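You operate a simulated robot arm through the tools that you are given. There is no shell and no other tool. Be economical: measure what you need, move in short steps, check, and stop when the job is done.

Carry out the task below with a simulated robot arm. There is one attempt and no reset: what you move stays moved.

JOB
Glue the pads carton shut and lock the orange clamp on it.
Fine: glue the inner flap first; stand the purple dabber back. Set down upright: purple dabber. A coat counts when it lies all over at full strength: go over it till it gets no stronger.

Only the result counts: the job must be done as asked and must still hold three seconds after the hand-in. Knocking over, shifting, dropping, spilling or breaking anything else fails it.

ROBOT AND FRAMES
A 6-joint arm with a two-finger parallel gripper, fixed in place. Base frame: the origin is at the foot of the arm, x ahead of it, y to its left, z up; the work surface is at about z = 0. Lengths are in mm, angles in degrees, forces in N, time in s.
With the tool pointing down near the work surface it reaches from about 140 to 580 mm from the base axis. Its first joint turns from -66.0 to 66.0 degrees. Payload 2.1 kg.
Tool frame: the origin (TCP) lies between the finger pads and is the grasp point; the fingertips stand 30 mm ahead of it; z points along the fingers, y is the line along which they close. The gripper opens to 94 mm. The fingers are 28 mm wide and 10 mm thick; the gripper's body (50 by 96 mm) begins 55 mm behind the TCP.
Orientation is that of the tool frame in the base frame, as [roll, pitch, yaw] about the fixed x, y, z axes, in that order (R = Rz(yaw) Ry(pitch) Rx(roll)). With the fingers straight down and closing along the base's y, the tool's x points along the base's -x, its y along +y and its z along -z.

CONTROLS
- The arm moves only by the tool arm_command. Its argument "increments" is a list of rows, each a list of 2 entries, a list of its own where there are three numbers: the shift along the base's x, y, z in mm, then the turn, a rotation vector about the base's x, y, z in degrees. In form: [[[x, y, z], [rx, ry, rz]], ...]. A call has 1 to 10 rows; each row shifts and turns the commanded pose from where the row before left it. "fingers" is the gripper command, from -1 (shut) to 1 (fully open), values between in proportion, set as the call begins (left out, the last holds). Rows are played at 5 a second. More than 50 mm and 8.6 degrees between two rows, or a gripper value outside its range, and nothing of the call is played. Where a pose cannot be reached the arm comes as near as it can. A force on the tool above 50 N (or 10 N above the force at the start of the call, whichever is more), or a blocked arm, ends the call early, and 0.2 s more pass. The fingers move at their own pace (about 72 mm/s each) and stop on an object; they squeeze with about 24 N. The grip force told is the motor's: it shows also when the fingers shut on nothing. Time passes only in rows, and 0.2 s behind the last, so rows that do not move let the fingers close. The reply holds the time, the measured pose of the TCP, the force on the tool along the base axes, the opening and the grip force, in the units named above and with some noise, with the torque about the TCP (base axes, N m) and any sound that the robot's microphone picked up, and new pictures: "views" is both (left out), scene, wrist or none.
- Cameras (640 x 400 px; columns grow to the right, rows downward): "scene" is fixed at [71.9, -391.9, 479.9]; the picture's right is [0.56, -0.83, 0.00], its down [-0.50, -0.34, -0.79] and it looks along [0.66, 0.44, -0.61] (base axes); focal length 218 px, centre (320, 200). "wrist" rides on the gripper at [76, 14, -103] in the tool frame; the picture's right is [-0.18, 0.98, 0.00], its down [-0.75, -0.14, -0.64] and it looks along [-0.63, -0.12, 0.77] (tool axes); focal length 243 px, centre (320, 200). There is no depth. A picture from a camera that has moved, and an enlarged one, comes with that camera's place and axes in the base frame and with its lens.
- zoom(camera, box): a new picture of the part [left, top, right, bottom] of that camera's present view, enlarged. The clock stands still meanwhile.
- hand_in(): hands the job in; it is judged then, once.

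Go step by step. Nothing tells you positions but the pictures and the camera data: compare them with the known pose of the tool, close in by small moves and look again before you grip or let go. The budget is 120 turns and 200 pictures, counting those below and the enlarged ones. Unless the task says otherwise, let go and move clear before handing in, and close with one line.

The tools are called as a command line: name --argument value ..., lists and objects as JSON in quotes. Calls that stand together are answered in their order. arm_command: Moves the arm, as the interface text tells. Its arguments: {"type":"object","properties":{"increments":{"type":"array","items":{"type":"array"}},"fingers":{"type":"number"},"views":{"type":"string","enum":["both","scene","wrist","none"]}},"required":["increments"]} The other tools are called the same way: zoom (camera, box) takes an enlarged picture of a part of a camera's view; hand_in () hands the job in.

At the start:

```text
t: 0.0
position: [331.1, -31.4, 351.1]
tcp_rot: [179.9, 0.1, -179.9]
contact_force: [-0.1, 0.8, 0.3]
wrist_torque: [0.02, 0.02, 0.02]
opening: 94.1
grip_force: 0.0
```

scene: 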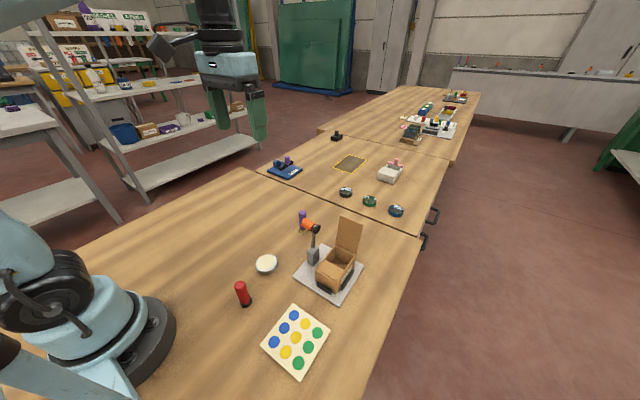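
wrist: 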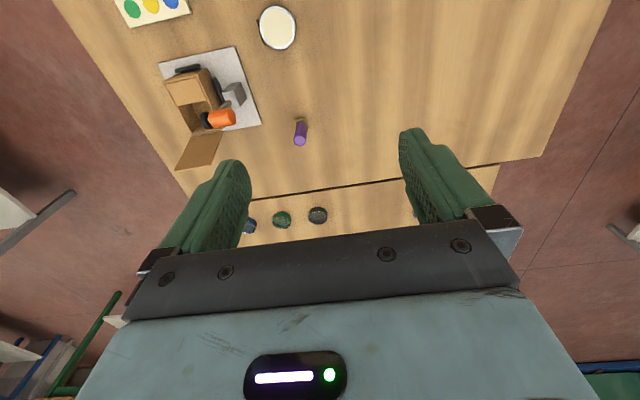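

I see a carton on a grey plate with an open lid, an orange clamp, a white glue dish, a purple dabber and a red one. I'll zoom in for details first.

zoom --camera "scene" --box '[220, 190, 400, 310]'

zoom --camera "wrist" --box '[110, 0, 350, 190]'

zoom --camera "scene" --box '[285, 200, 375, 310]'

```text
3.33 times, centred on (310, 250) of scene
camera zoom: at [71.9, -391.9, 479.9], right [0.56, -0.83, 0.0], down [-0.5, -0.34, -0.79], along [0.66, 0.44, -0.61], focal length 726 px, centre (353, 33)
```

zoom: 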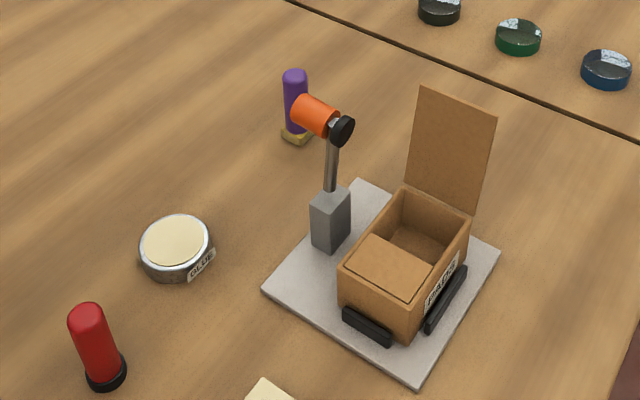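

```text
2.11 times, centred on (230, 95) of wrist
camera zoom: at [255.3, -16.8, 454.5], right [0.18, 0.98, 0.0], down [0.75, -0.14, 0.64], along [0.63, -0.12, -0.77], focal length 511 px, centre (510, 421)
```

zoom: 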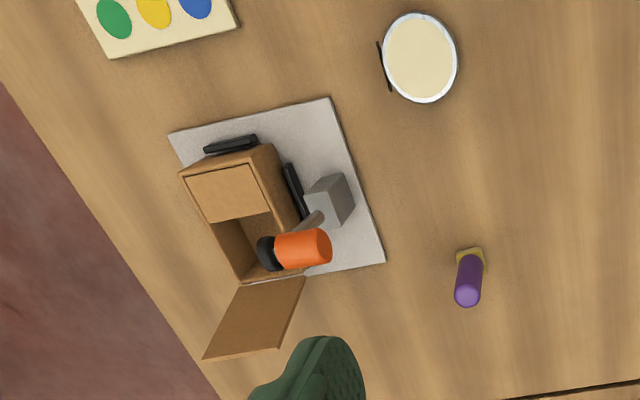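

```text
3.64 times, centred on (330, 255) of scene
camera zoom: at [71.9, -391.9, 479.9], right [0.56, -0.83, 0.0], down [-0.5, -0.34, -0.79], along [0.66, 0.44, -0.61], focal length 792 px, centre (284, 0)
```

zoom: 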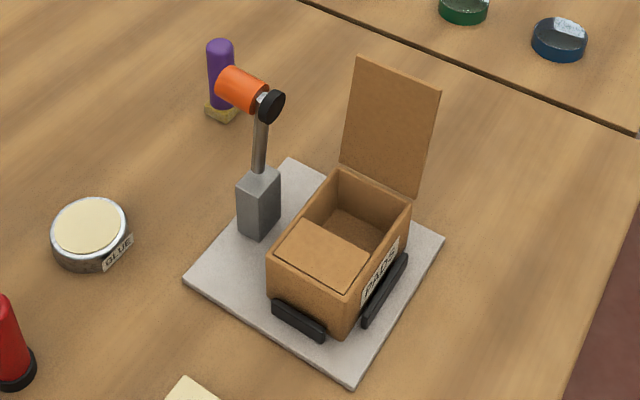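

The plate appears axis-aligned (x≈291–417, y≈-297..-168). The dabber stands near (430,-89), is about 80 tall, and the glue dish is near (280,-87). I move above the dabber to measure it.

arm_command --increments '[[[25, -15, -40], [0, 0, 0]], [[25, -15, -40], [0, 0, 0]], [[25, -14, -40], [0, 0, 0]], [[10, -14, -40], [0, 0, 0]], [[0, 0, -20], [0, 0, 0]], [[0, 0, 0], [0, 0, 0]]]' --fingers 0.0

```text
t: 1.4
position: [416.4, -86.3, 171.4]
tcp_rot: [179.9, 0.1, -180.0]
contact_force: [0.4, -0.6, 0.8]
wrist_torque: [0.0, -0.03, -0.05]
opening: 47.1
grip_force: 0.1
camera wrist: at [339.2, -72.9, 273.5], right [0.18, 0.98, 0.0], down [0.75, -0.14, 0.64], along [0.63, -0.12, -0.77], focal length 243 px, centre (320, 200)
```

scene: 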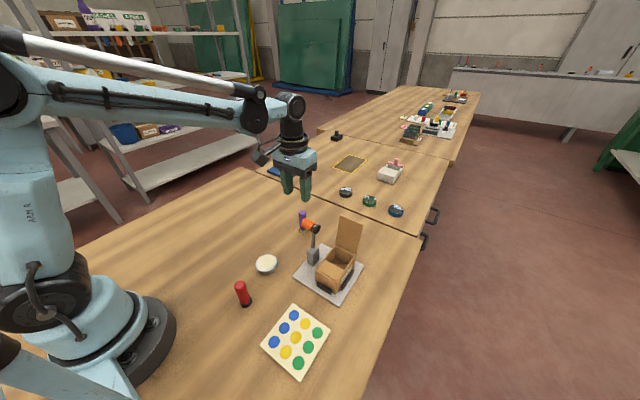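
wrist: 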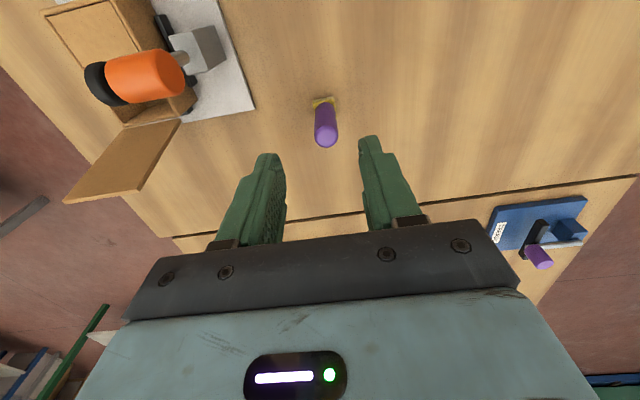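

zoom --camera "wrist" --box '[270, 80, 370, 160]'

zoom --camera "wrist" --box '[40, 0, 270, 210]'

```text
5.00 times, centred on (320, 120) of wrist
camera zoom: at [339.2, -72.9, 273.5], right [0.18, 0.98, 0.0], down [0.75, -0.14, 0.64], along [0.63, -0.12, -0.77], focal length 1213 px, centre (320, 600)
```

zoom: 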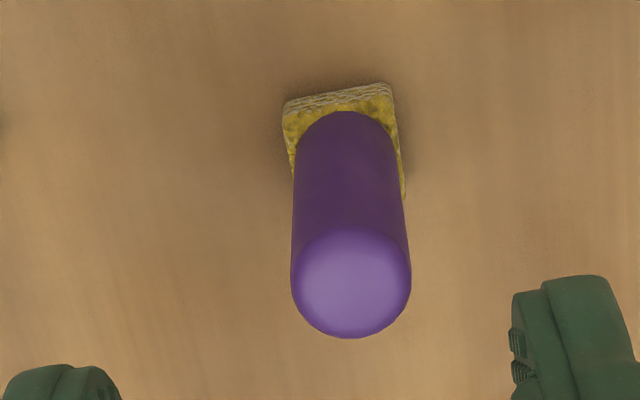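

```text
1.90 times, centred on (155, 105) of wrist
camera zoom: at [339.2, -72.9, 273.5], right [0.18, 0.98, 0.0], down [0.75, -0.14, 0.64], along [0.63, -0.12, -0.77], focal length 462 px, centre (634, 381)
```

zoom: 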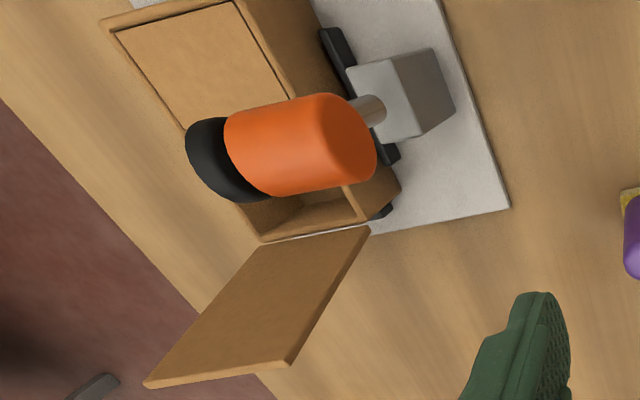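

Dabber handle axis at about (426,-86), 20 mm thick. Descend and grip at z≈60.

arm_command --increments '[[[9.5, 0.3, 0], [0, 0, 0]], [[0, 0, -40], [0, 0, 0]], [[0, 0, -40], [0, 0, 0]], [[0, 0, -31], [0, 0, 0]], [[0, 0, 0], [0, 0, 0]]]'

```text
t: 2.6
position: [425.7, -90.1, 58.8]
tcp_rot: [179.8, 0.1, 179.9]
contact_force: [-0.5, -0.6, 0.2]
wrist_torque: [0.09, 0.0, 0.01]
opening: 46.8
grip_force: 0.1
camera wrist: at [348.6, -75.0, 161.5], right [0.18, 0.98, 0.0], down [0.75, -0.14, 0.64], along [0.63, -0.12, -0.77], focal length 243 px, centre (320, 200)
```

scene: 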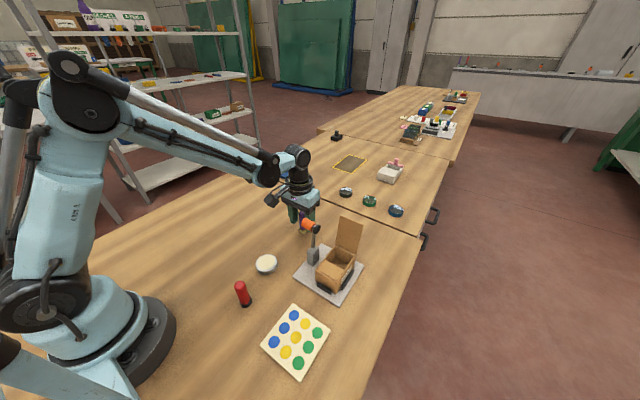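
wrist: 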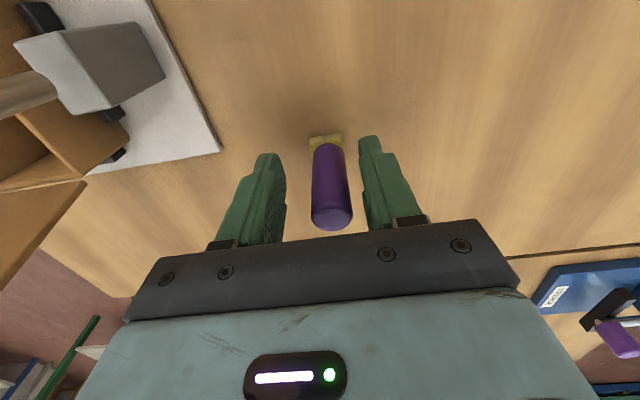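

Slight y offset; I shift +3.5 mm in y and close.

arm_command --increments '[[[0, 3.3, 0], [0, 0, 0]], [[0, 0, 0], [0, 0, 0]]]' --views "none"

arm_command --increments '[[[0, 0, 0], [0, 0, 0]], [[0, 0, 0], [0, 0, 0]], [[0, 0, 0], [0, 0, 0]]]' --fingers -1

```text
t: 3.2
position: [424.5, -85.7, 59.4]
tcp_rot: [179.9, 0.1, -179.8]
contact_force: [0.0, 0.1, -0.5]
wrist_torque: [0.0, 0.01, -0.01]
opening: 47.0
grip_force: 0.1
```

```text
t: 4.0
position: [426.4, -85.7, 58.8]
tcp_rot: [179.9, 0.1, 180.0]
contact_force: [-0.4, 0.4, 0.7]
wrist_torque: [0.02, -0.02, 0.02]
opening: 21.0
grip_force: 23.5
camera wrist: at [349.2, -71.7, 162.2], right [0.18, 0.98, 0.0], down [0.75, -0.14, 0.64], along [0.63, -0.12, -0.77], focal length 243 px, centre (320, 200)
```

scene: 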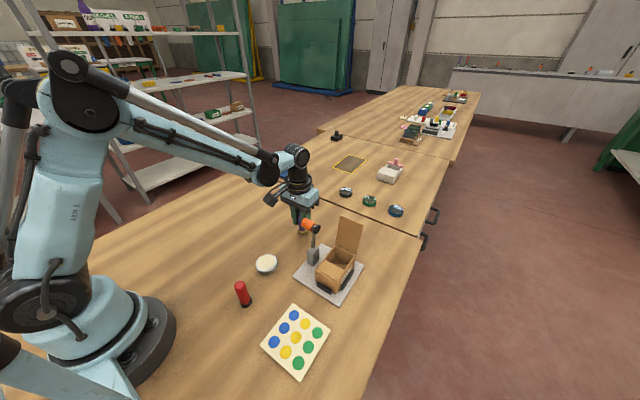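
wrist: 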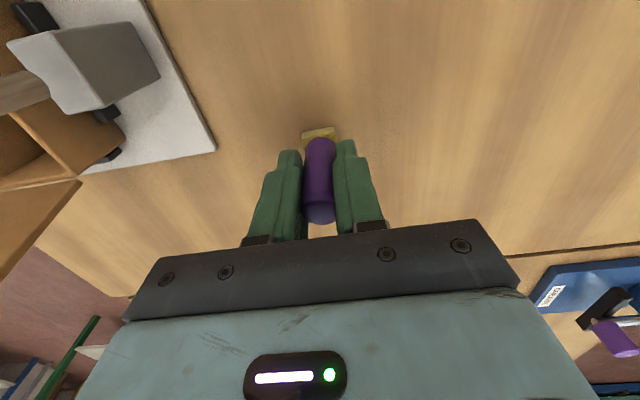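

Dabber held (TCP ≈59 above sponge bottom). Lift and go above the glue dish.

arm_command --increments '[[[0, 0, 30], [0, 0, 0]], [[0, 0, 40], [0, 0, 0]], [[-36, 0, 0], [0, 0, 0]], [[-36, 0, 0], [0, 0, 0]], [[-36, 0, 0], [0, 0, 0]], [[0, 0, 0], [0, 0, 0]]]'

```text
t: 5.4
position: [319.7, -85.2, 129.2]
tcp_rot: [179.9, 0.0, -179.9]
contact_force: [0.4, -0.3, 0.5]
wrist_torque: [0.0, 0.02, 0.03]
opening: 20.8
grip_force: 24.1
camera wrist: at [242.0, -70.7, 232.2], right [0.18, 0.98, 0.0], down [0.75, -0.14, 0.64], along [0.63, -0.12, -0.77], focal length 243 px, centre (320, 200)
```

scene: 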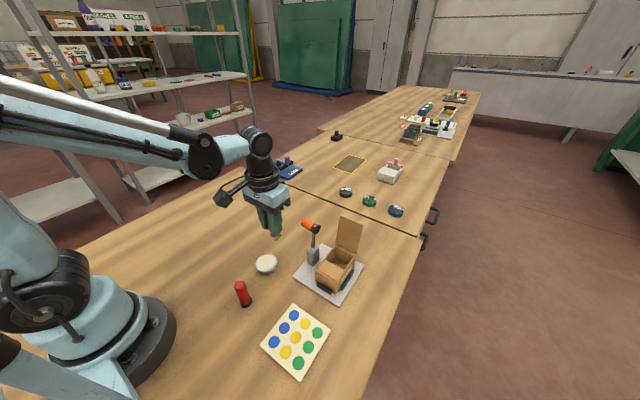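
wrist: 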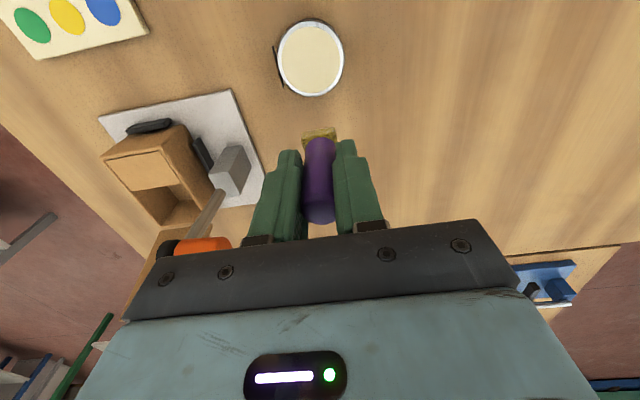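

arm_command --increments '[[[-39, -2, 0], [0, 0, 0]], [[0, 0, -35], [0, 0, 0]], [[0, 0, -8], [0, 0, 0]], [[0, 0, 0], [0, 0, 0]]]'

zoom --camera "wrist" --box '[240, 80, 400, 180]'

zoom --camera "scene" --box '[230, 230, 310, 280]'

```text
t: 6.4
position: [280.1, -88.5, 86.3]
tcp_rot: [179.9, 0.1, 180.0]
contact_force: [-0.4, 0.3, 0.5]
wrist_torque: [0.02, -0.01, 0.0]
opening: 20.8
grip_force: 23.9
camera wrist: at [203.6, -73.6, 189.5], right [0.18, 0.98, 0.0], down [0.75, -0.14, 0.64], along [0.63, -0.12, -0.77], focal length 243 px, centre (320, 200)
```

scene: 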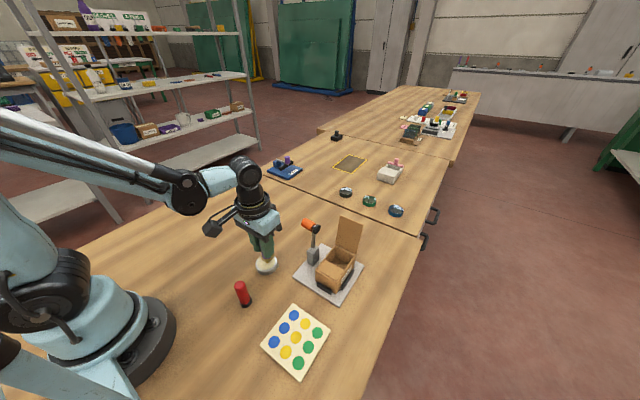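
wrist: 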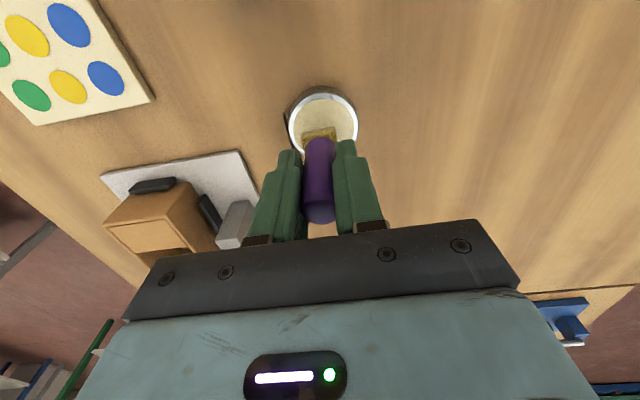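

```text
4.00 times, centred on (320, 130) of wrist
camera zoom: at [203.6, -73.6, 189.5], right [0.18, 0.98, 0.0], down [0.75, -0.14, 0.64], along [0.63, -0.12, -0.77], focal length 970 px, centre (320, 480)
```

zoom: 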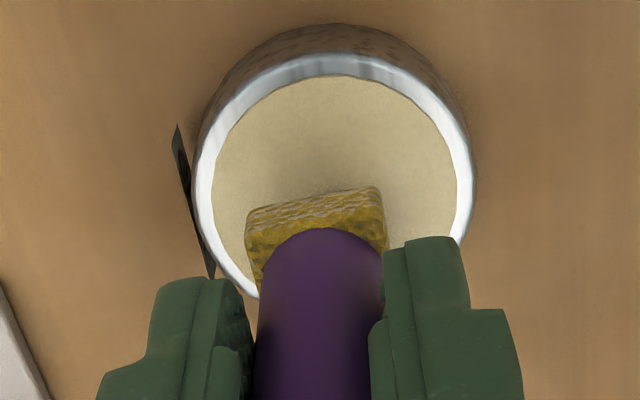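

```text
8.00 times, centred on (270, 255) of scene
camera zoom: at [71.9, -391.9, 479.9], right [0.56, -0.83, 0.0], down [-0.5, -0.34, -0.79], along [0.66, 0.44, -0.61], focal length 1742 px, centre (720, -240)
```

zoom: 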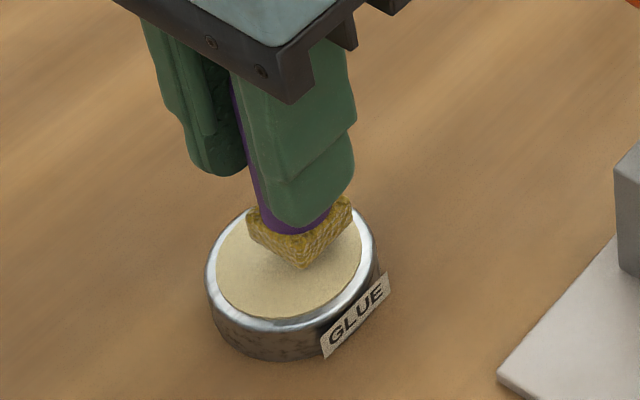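

arm_command --increments '[[[-1, 1, -4], [0, 0, 0]], [[0, 0, -3], [0, 0, 0]], [[0, 0, -3], [0, 0, 0]], [[0, 0, 0], [0, 0, 0]]]' --views "none"

zoom --camera "wrist" --box '[240, 80, 400, 180]'

```text
t: 7.4
position: [280.3, -86.3, 78.2]
tcp_rot: [179.9, 0.1, -179.9]
contact_force: [-0.9, -0.3, -1.0]
wrist_torque: [-0.04, 0.01, -0.03]
opening: 20.6
grip_force: 24.1
```

```text
4.00 times, centred on (320, 130) of wrist
camera zoom: at [202.7, -71.8, 180.4], right [0.18, 0.98, 0.0], down [0.75, -0.14, 0.64], along [0.63, -0.12, -0.77], focal length 970 px, centre (320, 480)
```

zoom: 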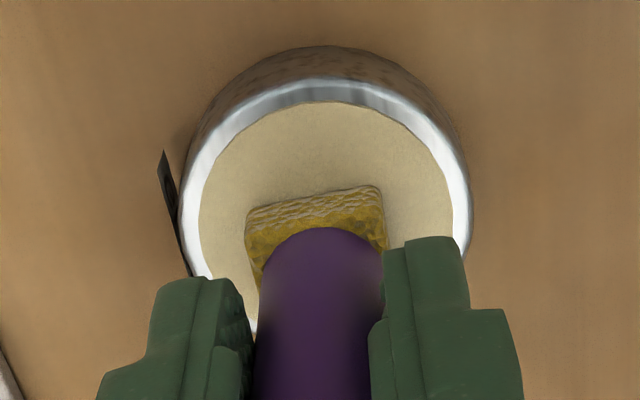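

arm_command --increments '[[[0, 0, -2], [0, 0, 0]], [[0, 0, -2], [0, 0, 0]], [[0, 0, -1], [0, 0, 0]], [[0, 0, 0], [0, 0, 0]]]' --views "none"

zoom --camera "wrist" --box '[240, 80, 400, 180]'

```text
t: 8.4
position: [280.3, -86.8, 71.5]
tcp_rot: [180.0, 0.1, -179.9]
contact_force: [4.6, 0.1, 9.9]
wrist_torque: [-0.1, -0.22, 0.05]
opening: 20.8
grip_force: 24.2
```

```text
4.00 times, centred on (320, 130) of wrist
camera zoom: at [202.6, -72.0, 175.1], right [0.18, 0.98, 0.0], down [0.75, -0.14, 0.64], along [0.63, -0.12, -0.77], focal length 970 px, centre (320, 480)
```

zoom: 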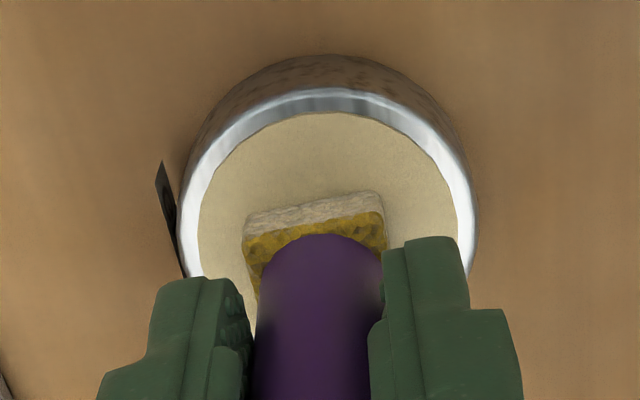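

The sponge is loaded. Lift and check the dish.

arm_command --increments '[[[0, 0, 0], [0, 0, 0]], [[0, 0, 3], [0, 0, 0]], [[0, 0, 25], [0, 0, 0]], [[0, 0, 40], [0, 0, 0]], [[0, 0, 0], [0, 0, 0]]]'

zoom --camera "scene" --box '[220, 190, 400, 310]'

zoom --camera "wrist" --box '[60, 60, 320, 220]'

```text
t: 9.6
position: [277.1, -85.1, 141.7]
tcp_rot: [179.9, 0.1, -180.0]
contact_force: [0.1, 0.3, -1.0]
wrist_torque: [0.03, 0.0, -0.04]
opening: 20.9
grip_force: 24.1
camera wrist: at [200.7, -70.9, 242.8], right [0.18, 0.98, 0.0], down [0.75, -0.14, 0.64], along [0.63, -0.12, -0.77], focal length 243 px, centre (320, 200)
```

scene: 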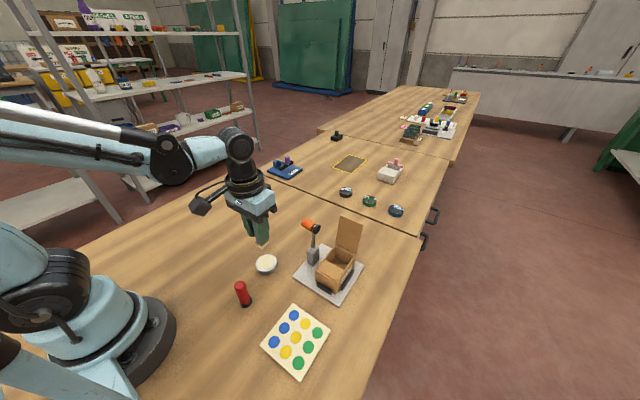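
wrist: 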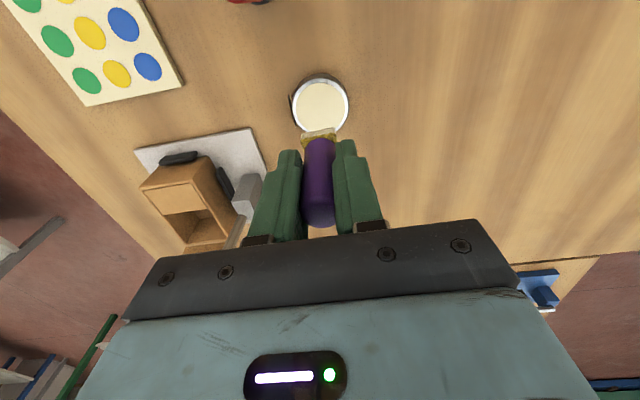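

```text
3.33 times, centred on (310, 250) of scene
camera zoom: at [71.9, -391.9, 479.9], right [0.56, -0.83, 0.0], down [-0.5, -0.34, -0.79], along [0.66, 0.44, -0.61], focal length 726 px, centre (353, 33)
```

zoom: 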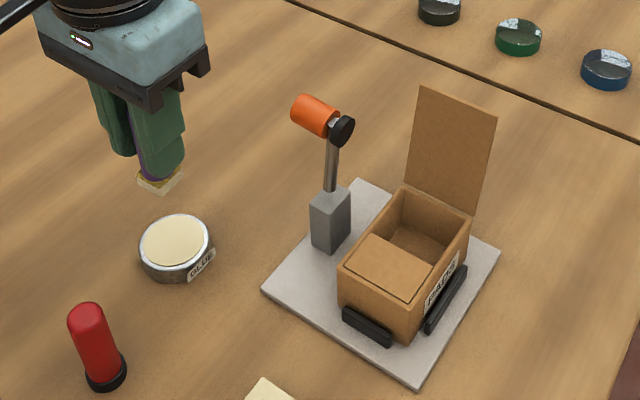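

```text
2.46 times, centred on (190, 140) of wrist
camera zoom: at [200.7, -70.9, 242.8], right [0.18, 0.98, 0.0], down [0.75, -0.14, 0.64], along [0.63, -0.12, -0.77], focal length 597 px, centre (640, 348)
```

zoom: 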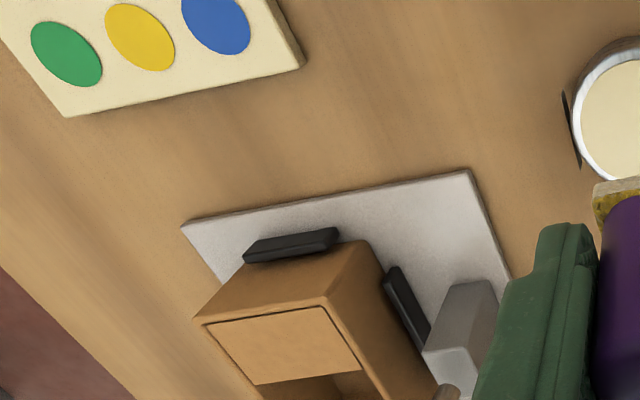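

Dish is unmoved. Flap ≈ x 315–350, y -221..-271, z≈48. I go around the clamp (y first, then x) and hover over the flap to refine.

arm_command --increments '[[[0, -45, 5], [0, 0, 0]], [[0, -45, 5], [0, 0, 0]], [[0, -45, 0], [0, 0, 0]], [[0, -25, 0], [0, 0, 0]], [[25, 0, 0], [0, 0, 0]], [[26, 0, 0], [0, 0, 0]], [[0, 0, 0], [0, 0, 0]]]'

zoom --camera "wrist" --box '[200, 50, 440, 200]'

```text
t: 11.2
position: [329.1, -247.8, 150.3]
tcp_rot: [179.8, 0.2, -179.9]
contact_force: [1.4, 1.5, -0.7]
wrist_torque: [0.0, 0.01, 0.04]
opening: 20.9
grip_force: 23.8
camera wrist: at [252.3, -233.4, 254.2], right [0.18, 0.98, 0.0], down [0.75, -0.14, 0.64], along [0.63, -0.12, -0.77], focal length 243 px, centre (320, 200)
```

scene: 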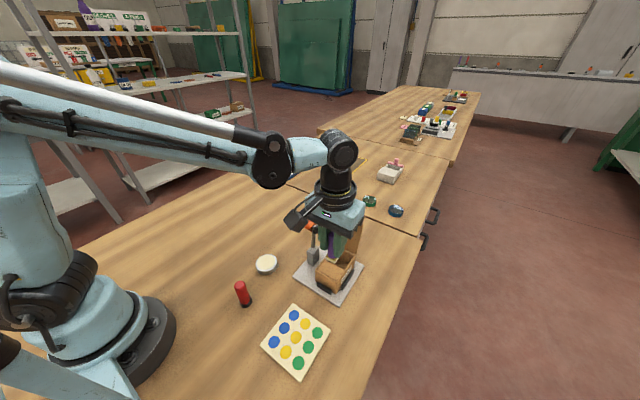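
wrist: 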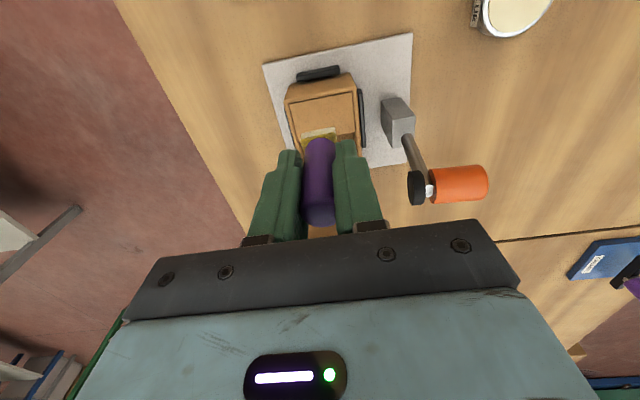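

```text
2.67 times, centred on (320, 125) of wrist
camera zoom: at [252.3, -233.4, 254.2], right [0.18, 0.98, 0.0], down [0.75, -0.14, 0.64], along [0.63, -0.12, -0.77], focal length 647 px, centre (320, 400)
```

zoom: 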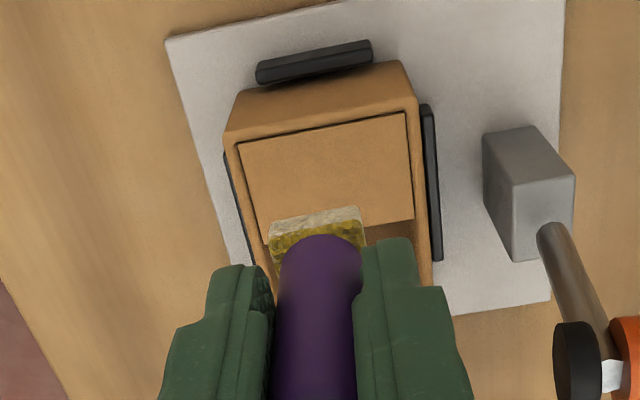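

Flap measured: x 315–350, y -220..-271. I go to the first corner and lower until contact.

arm_command --increments '[[[-3, 15, 0], [0, 0, 0]], [[0, 0, -25], [0, 0, 0]], [[0, 0, -10], [0, 0, 0]], [[0, 0, -3], [0, 0, 0]], [[0, 0, 0], [0, 0, 0]]]' --views "none"

zoom --camera "wrist" --box '[200, 50, 440, 200]'

zoom --camera "scene" --box '[270, 200, 390, 310]'

```text
t: 12.4
position: [326.3, -231.8, 112.9]
tcp_rot: [179.9, 0.1, -180.0]
contact_force: [-0.7, 0.8, -1.1]
wrist_torque: [-0.03, -0.02, -0.01]
opening: 20.6
grip_force: 24.0
```

```text
2.67 times, centred on (320, 125) of wrist
camera zoom: at [250.2, -217.7, 216.1], right [0.18, 0.98, 0.0], down [0.75, -0.14, 0.64], along [0.63, -0.12, -0.77], focal length 647 px, centre (320, 400)
```

zoom: 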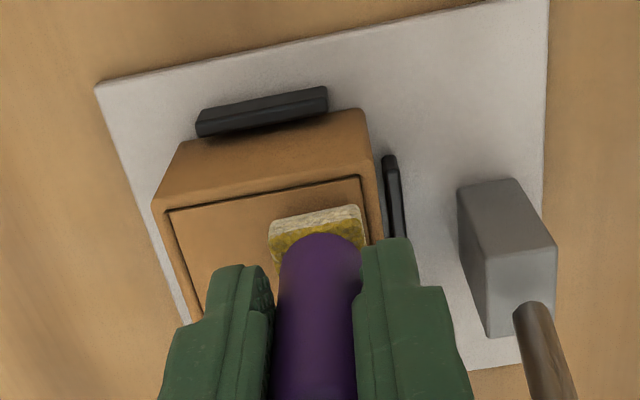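

```text
3.64 times, centred on (330, 255) of scene
camera zoom: at [71.9, -391.9, 479.9], right [0.56, -0.83, 0.0], down [-0.5, -0.34, -0.79], along [0.66, 0.44, -0.61], focal length 792 px, centre (284, 0)
```

zoom: 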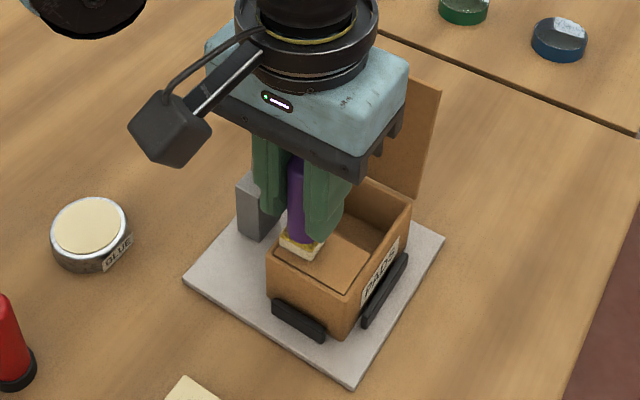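

arm_command --increments '[[[0, 0, -2], [0, 0, 0]], [[0, 0, -2], [0, 0, 0]], [[0, 0, 0], [0, 0, 0]]]' --views "none"

```text
t: 13.2
position: [327.4, -230.9, 109.7]
tcp_rot: [180.0, 0.1, -179.9]
contact_force: [0.6, 1.1, 10.9]
wrist_torque: [0.06, -0.1, 0.05]
opening: 20.6
grip_force: 24.1
```

Contact at 11 N. I now rub along -y, checking forces.

arm_command --increments '[[[0, -5, 0], [0, 0, 0]], [[0, -5, 0], [0, 0, 0]], [[0, -6, 0], [0, 0, 0]], [[0, -6, 0], [0, 0, 0]], [[0, -6, 0], [0, 0, 0]], [[0, 0, 0], [0, 0, 0]]]' --views "none"

zoom --camera "wrist" --box '[200, 50, 440, 200]'

```text
t: 14.6
position: [326.9, -259.4, 108.9]
tcp_rot: [-179.9, 0.1, -180.0]
contact_force: [-0.2, 1.5, 1.8]
wrist_torque: [0.08, 0.0, 0.0]
opening: 20.7
grip_force: 23.8
```

```text
2.67 times, centred on (320, 125) of wrist
camera zoom: at [249.8, -245.4, 211.7], right [0.18, 0.98, 0.0], down [0.75, -0.14, 0.64], along [0.63, -0.12, -0.77], focal length 647 px, centre (320, 400)
```

zoom: 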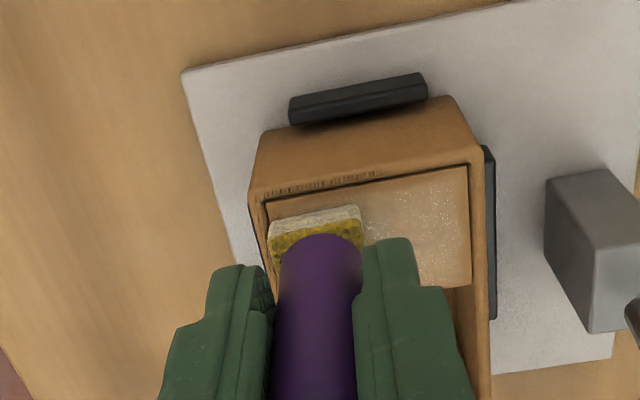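

Speckled glue appears. I continue back and forth with 1 mm more pressure, over both x lanes.

arm_command --increments '[[[-1, 0, -1], [0, 0, 0]], [[0, 6, 0], [0, 0, 0]], [[0, 7, 0], [0, 0, 0]], [[0, 7, 0], [0, 0, 0]], [[0, 7, 0], [0, 0, 0]], [[7, 0, 0], [0, 0, 0]], [[6, 0, 0], [0, 0, 0]], [[0, 0, 0], [0, 0, 0]]]' --views "none"

arm_command --increments '[[[0, -7, 0], [0, 0, 0]], [[0, -7, 0], [0, 0, 0]], [[0, -7, 0], [0, 0, 0]], [[0, -7, 0], [0, 0, 0]], [[0, 0, 0], [0, 0, 0]]]' --views "none"

zoom --camera "wrist" --box '[200, 50, 440, 200]'

```text
t: 16.4
position: [337.9, -230.5, 108.8]
tcp_rot: [179.9, 0.1, -179.9]
contact_force: [-0.3, -0.4, 0.0]
wrist_torque: [0.01, 0.0, -0.01]
opening: 20.7
grip_force: 24.7
```

```text
t: 17.6
position: [338.3, -259.1, 107.8]
tcp_rot: [179.9, 0.0, -179.8]
contact_force: [1.2, 6.4, 9.1]
wrist_torque: [0.39, -0.09, 0.03]
opening: 20.8
grip_force: 23.8
```

```text
2.67 times, centred on (320, 125) of wrist
camera zoom: at [261.9, -245.1, 210.4], right [0.18, 0.98, 0.0], down [0.75, -0.14, 0.64], along [0.63, -0.12, -0.77], focal length 647 px, centre (320, 400)
```

zoom: 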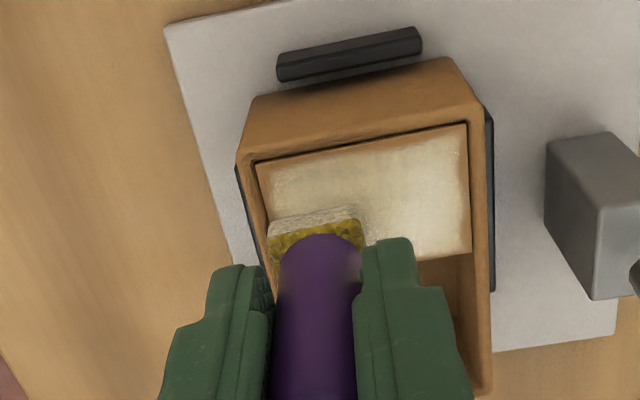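

Good coverage building up; edges are weaker. More passes, reaching a bit farther to the edges.

arm_command --increments '[[[0, -2, 0], [0, 0, 0]], [[-7, 0, 0], [0, 0, 0]], [[-7, 0, 0], [0, 0, 0]], [[0, 8, 0], [0, 0, 0]], [[0, 8, 0], [0, 0, 0]], [[0, 8, 0], [0, 0, 0]], [[0, 7, 0], [0, 0, 0]], [[7, 0, 0], [0, 0, 0]], [[8, 0, 0], [0, 0, 0]], [[0, 0, 0], [0, 0, 0]]]' --views "none"

arm_command --increments '[[[0, -8, 0], [0, 0, 0]], [[0, -8, 0], [0, 0, 0]], [[0, -8, 0], [0, 0, 0]], [[0, -7, 0], [0, 0, 0]], [[-7, 0, 0], [0, 0, 0]], [[-8, 0, 0], [0, 0, 0]], [[0, 0, 0], [0, 0, 0]]]' --views "none"

arm_command --increments '[[[0, 0, 10], [0, 0, 0]], [[0, 0, 30], [0, 0, 0]], [[0, 0, 20], [0, 0, 0]], [[0, 0, 0], [0, 0, 0]]]' --views "none"

zoom --camera "wrist" --box '[220, 50, 400, 170]'

```text
t: 19.8
position: [339.9, -230.9, 107.0]
tcp_rot: [179.8, 0.0, 180.0]
contact_force: [-0.1, -0.4, -0.6]
wrist_torque: [0.06, -0.01, 0.01]
opening: 20.9
grip_force: 23.6
```

```text
t: 21.4
position: [323.7, -262.1, 106.3]
tcp_rot: [179.8, 0.2, -179.8]
contact_force: [3.6, 4.3, 4.7]
wrist_torque: [0.26, -0.26, -0.03]
opening: 20.4
grip_force: 24.1
```

```text
t: 22.4
position: [323.2, -261.6, 166.2]
tcp_rot: [179.9, 0.1, 180.0]
contact_force: [-0.5, -0.2, -0.4]
wrist_torque: [0.04, -0.05, 0.01]
opening: 20.5
grip_force: 24.1
```

```text
3.33 times, centred on (310, 110) of wrist
camera zoom: at [247.2, -247.9, 269.3], right [0.18, 0.98, 0.0], down [0.75, -0.14, 0.64], along [0.63, -0.12, -0.77], focal length 809 px, centre (353, 500)
```

zoom: 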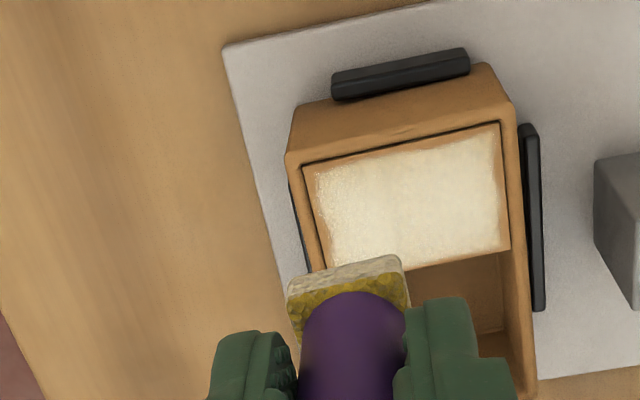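

zoom --camera "wrist" --box '[295, 75, 380, 135]'

zoom --camera "scene" --box '[300, 240, 370, 300]'

```text
6.67 times, centred on (338, 105) of wrist
camera zoom: at [247.2, -247.9, 269.3], right [0.18, 0.98, 0.0], down [0.75, -0.14, 0.64], along [0.63, -0.12, -0.77], focal length 1618 px, centre (203, 833)
```

zoom: 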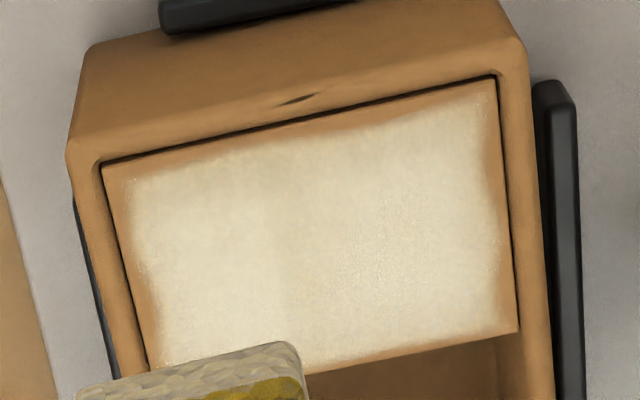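

```text
6.67 times, centred on (335, 270) of scene
camera zoom: at [71.9, -391.9, 479.9], right [0.56, -0.83, 0.0], down [-0.5, -0.34, -0.79], along [0.66, 0.44, -0.61], focal length 1452 px, centre (220, -267)
```

zoom: 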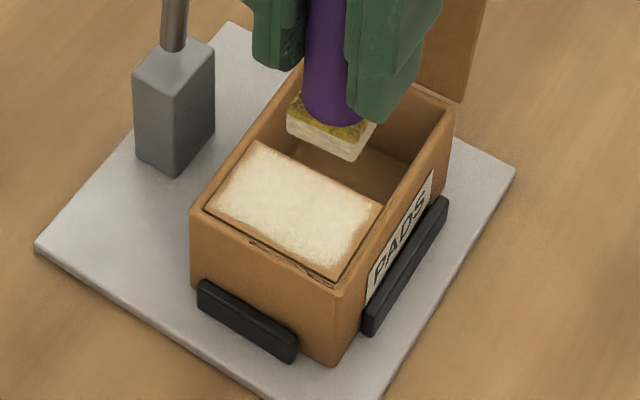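

The coat is nearly complete, with thin margins near the front and -y edges. I do another round, with the perimeter first.

arm_command --increments '[[[2, 1, -30], [0, 0, 0]], [[0, 0, -25], [0, 0, 0]], [[0, 0, -5], [0, 0, 0]], [[0, 7, 0], [0, 0, 0]], [[0, 7, 0], [0, 0, 0]], [[0, 7, 0], [0, 0, 0]], [[0, 7, 0], [0, 0, 0]], [[0, 2, 0], [0, 0, 0]], [[0, 0, 0], [0, 0, 0]]]' --views "none"

arm_command --increments '[[[7, 0, 0], [0, 0, 0]], [[8, 0, 0], [0, 0, 0]], [[0, -8, 0], [0, 0, 0]], [[0, -8, 0], [0, 0, 0]], [[0, -7, 0], [0, 0, 0]], [[0, -7, 0], [0, 0, 0]], [[-8, 0, 0], [0, 0, 0]], [[-8, 0, 0], [0, 0, 0]], [[0, 0, 0], [0, 0, 0]]]' --views "none"

arm_command --increments '[[[0, 0, 10], [0, 0, 0]], [[0, 0, 30], [0, 0, 0]], [[20, 0, 20], [0, 0, 0]], [[0, 0, 0], [0, 0, 0]]]' --views "none"

zoom --camera "wrist" --box '[290, 60, 390, 130]'

```text
t: 24.4
position: [327.0, -232.1, 108.0]
tcp_rot: [179.9, 0.0, -179.9]
contact_force: [-0.1, 0.1, -0.8]
wrist_torque: [0.02, -0.02, -0.05]
opening: 20.5
grip_force: 24.1
```

```text
t: 26.4
position: [326.3, -260.8, 108.6]
tcp_rot: [179.9, 0.1, -180.0]
contact_force: [9.4, 7.4, 11.7]
wrist_torque: [0.52, -0.49, -0.02]
opening: 20.7
grip_force: 23.8
```

```text
t: 27.4
position: [347.0, -261.8, 169.0]
tcp_rot: [180.0, 0.1, 180.0]
contact_force: [0.1, -0.1, -0.8]
wrist_torque: [0.01, -0.01, -0.01]
opening: 20.7
grip_force: 24.6
```

```text
5.71 times, centred on (340, 95) of wrist
camera zoom: at [268.8, -248.1, 271.6], right [0.18, 0.98, 0.0], down [0.75, -0.14, 0.64], along [0.63, -0.12, -0.77], focal length 1386 px, centre (206, 800)
```

zoom: 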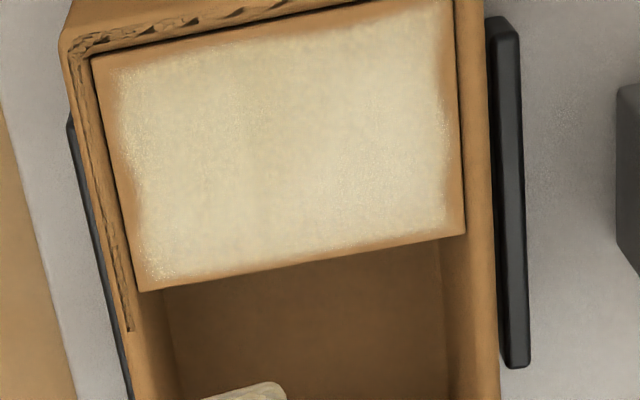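

I notice the carton rim being crushed where the sponge strays over it, so I'll keep inside from now on. First reload glue for a strong final coat.

arm_command --increments '[[[-34, 0, 0], [0, 0, 0]], [[-33, 0, 0], [0, 0, 0]], [[0, 45, -10], [0, 0, 0]], [[0, 45, -10], [0, 0, 0]], [[0, 45, -10], [0, 0, 0]], [[0, 40, -20], [0, 0, 0]], [[0, 0, -30], [0, 0, 0]], [[0, 0, 0], [0, 0, 0]]]' --views "none"

zoom --camera "wrist" --box '[240, 80, 400, 180]'

zoom --camera "scene" --box '[300, 210, 370, 300]'

```text
t: 29.2
position: [277.1, -86.3, 87.4]
tcp_rot: [179.9, 0.3, -179.9]
contact_force: [-0.1, 0.1, 0.1]
wrist_torque: [-0.02, -0.01, 0.01]
opening: 20.7
grip_force: 23.9
```

```text
4.00 times, centred on (320, 130) of wrist
camera zoom: at [199.4, -72.0, 190.1], right [0.18, 0.98, 0.0], down [0.75, -0.14, 0.64], along [0.63, -0.12, -0.77], focal length 970 px, centre (320, 480)
```

zoom: 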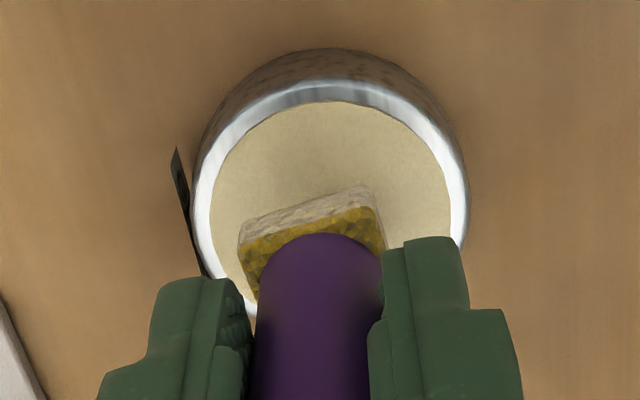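

```text
4.44 times, centred on (335, 255) of scene
camera zoom: at [71.9, -391.9, 479.9], right [0.56, -0.83, 0.0], down [-0.5, -0.34, -0.79], along [0.66, 0.44, -0.61], focal length 968 px, centre (253, -44)
```

zoom: 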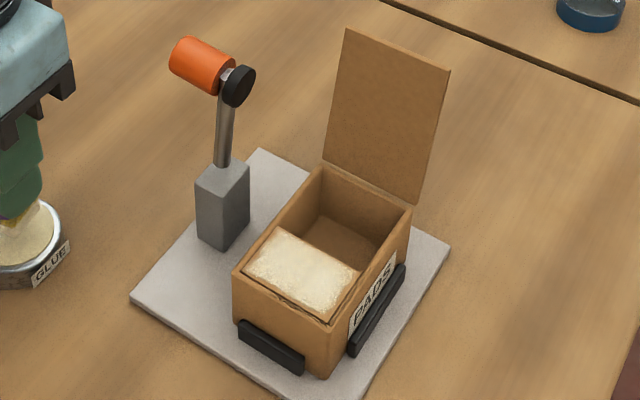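

arm_command --increments '[[[0, 0, -10], [0, 0, 0]], [[0, 0, -4], [0, 0, 0]], [[0, 0, -1], [0, 0, 0]], [[0, 0, 0], [0, 0, 0]]]' --views "none"

arm_command --increments '[[[0, 0, 5], [0, 0, 0]], [[0, 0, 33], [0, 0, 0]], [[0, 0, 40], [0, 0, 0]], [[0, -45, 0], [0, 0, 0]], [[0, -45, 0], [0, 0, 0]], [[0, -45, 0], [0, 0, 0]], [[0, -26, 0], [0, 0, 0]], [[26, 0, 0], [0, 0, 0]], [[26, 0, 0], [0, 0, 0]], [[0, 0, 0], [0, 0, 0]]]' --views "none"

zoom --camera "wrist" --box '[240, 60, 400, 170]'

```text
t: 30.2
position: [279.2, -84.4, 71.7]
tcp_rot: [179.9, 0.1, -179.8]
contact_force: [-0.9, 0.1, 1.7]
wrist_torque: [0.08, 0.01, -0.02]
opening: 20.6
grip_force: 24.4
```

```text
t: 32.4
position: [331.5, -249.0, 149.9]
tcp_rot: [179.9, 0.1, -179.9]
contact_force: [-0.8, -0.3, -0.9]
wrist_torque: [-0.01, -0.01, 0.03]
opening: 20.5
grip_force: 24.1
```

```text
3.64 times, centred on (320, 115) of wrist
camera zoom: at [254.1, -233.3, 253.0], right [0.18, 0.98, 0.0], down [0.75, -0.14, 0.64], along [0.63, -0.12, -0.77], focal length 882 px, centre (320, 509)
```

zoom: 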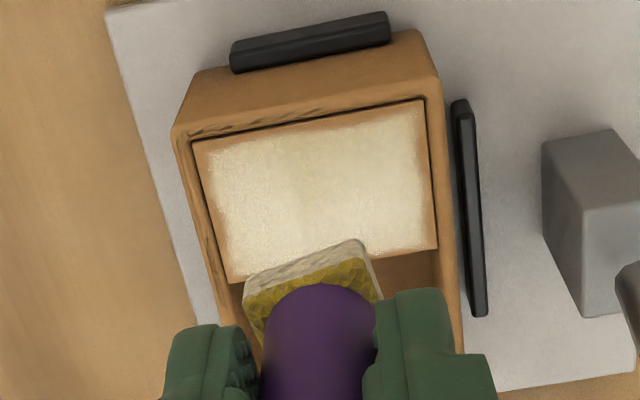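

The dabber has turned ~12° and slid slightly in the grip. I yaw back to square it and lower carefully at the flap centre.

arm_command --increments '[[[0, 0, -15], [0, 0, -6]], [[0, 0, -15], [0, 0, -6]], [[0, 0, -12], [0, 0, 0]], [[0, 0, -2], [0, 0, 0]], [[0, 0, 0], [0, 0, 0]]]' --views "none"

zoom --camera "wrist" --box '[240, 60, 400, 170]'

zoom --camera "scene" --box '[300, 210, 370, 300]'

```text
t: 33.6
position: [330.3, -248.5, 106.3]
tcp_rot: [180.0, 0.0, 168.0]
contact_force: [-0.7, 2.5, 5.3]
wrist_torque: [0.19, 0.02, -0.03]
opening: 19.8
grip_force: 23.6
```

```text
3.64 times, centred on (320, 115) of wrist
camera zoom: at [258.7, -217.8, 209.5], right [0.38, 0.92, 0.0], down [0.71, -0.3, 0.64], along [0.59, -0.25, -0.77], focal length 882 px, centre (320, 509)
```

zoom: 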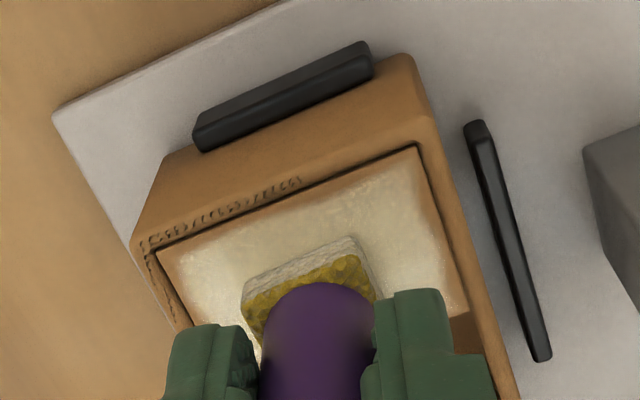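

```text
4.44 times, centred on (335, 255) of scene
camera zoom: at [71.9, -391.8, 479.9], right [0.56, -0.83, 0.0], down [-0.5, -0.34, -0.79], along [0.66, 0.44, -0.61], focal length 968 px, centre (253, -44)
```

zoom: 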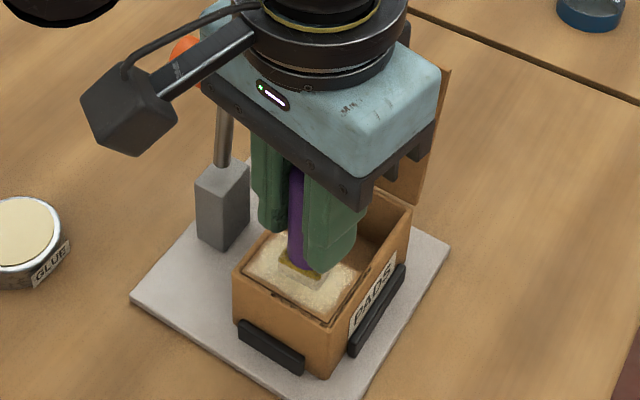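

Contact at the centre is fine. I slide toward the near edge and look to see where the sponge edge lies relative to the flap edge.

arm_command --increments '[[[-3, 0, 0], [0, 0, 0]], [[-3, 0, 0], [0, 0, 0]], [[0, 0, 0], [0, 0, 0]]]' --views "none"

zoom --camera "wrist" --box '[260, 80, 380, 155]'

```text
t: 34.4
position: [323.6, -248.7, 106.9]
tcp_rot: [179.9, 0.2, 168.0]
contact_force: [0.3, -0.6, -0.5]
wrist_torque: [-0.02, -0.04, -0.01]
opening: 19.6
grip_force: 24.5
```

```text
5.33 times, centred on (320, 118) of wrist
camera zoom: at [252.3, -218.4, 209.9], right [0.38, 0.92, 0.0], down [0.71, -0.29, 0.64], along [0.59, -0.25, -0.77], focal length 1294 px, centre (320, 640)
```

zoom: 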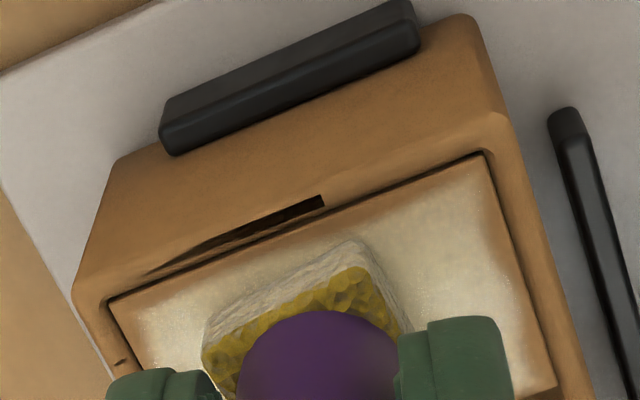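

The rim marks vary with the view, so they're only rendering artefacts. The sponge is still ~8° rotated; I correct, press 1 mm more and edge forward.

arm_command --increments '[[[0, 0, 3], [0, 0, -8]], [[0, 0, -4], [0, 0, 0]], [[-3, 0, 0], [0, 0, 0]], [[0, 0, 0], [0, 0, 0]]]' --views "none"

zoom --camera "wrist" --box '[260, 80, 380, 155]'

```text
t: 35.4
position: [321.3, -247.2, 105.6]
tcp_rot: [179.9, 0.2, 160.0]
contact_force: [6.9, -0.5, 14.2]
wrist_torque: [-0.03, -0.4, -0.01]
opening: 19.5
grip_force: 23.8
```

```text
5.33 times, centred on (320, 118) of wrist
camera zoom: at [254.0, -207.8, 208.6], right [0.51, 0.86, 0.0], down [0.66, -0.39, 0.64], along [0.56, -0.33, -0.77], focal length 1294 px, centre (320, 640)
```

zoom: 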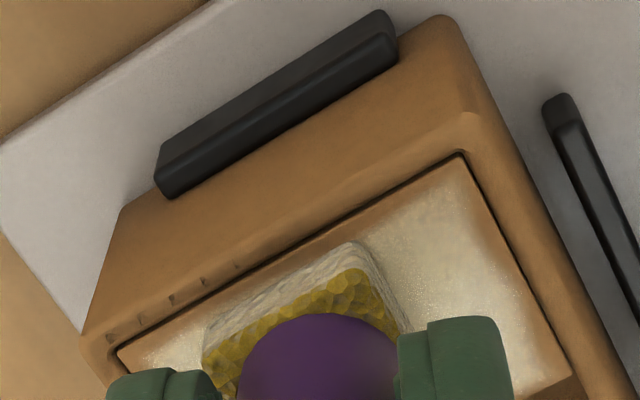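

arm_command --increments '[[[-2.5, 0, 0], [0, 0, 0]], [[0, -6, 0], [0, 0, 0]], [[0, -6, 0], [0, 0, 0]], [[0, 0, 0], [0, 0, 0]]]' --views "none"

zoom --camera "wrist" --box '[260, 80, 380, 155]'

```text
t: 36.4
position: [319.0, -259.0, 105.7]
tcp_rot: [179.8, 0.2, 160.1]
contact_force: [7.7, 13.5, 21.8]
wrist_torque: [0.75, -0.37, -0.14]
opening: 19.7
grip_force: 24.2
```

```text
5.33 times, centred on (320, 118) of wrist
camera zoom: at [251.2, -219.1, 208.4], right [0.51, 0.86, 0.0], down [0.66, -0.39, 0.64], along [0.56, -0.32, -0.77], focal length 1294 px, centre (320, 640)
```

zoom: 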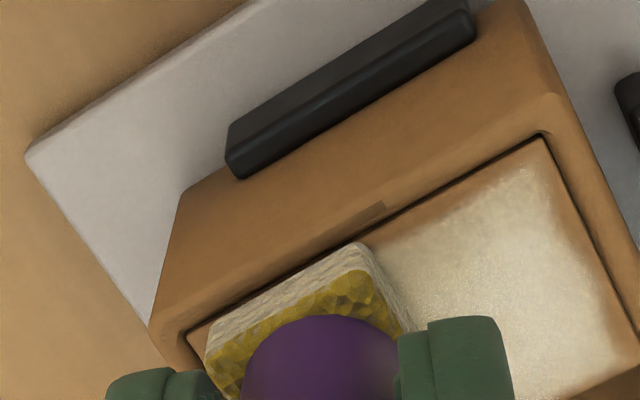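

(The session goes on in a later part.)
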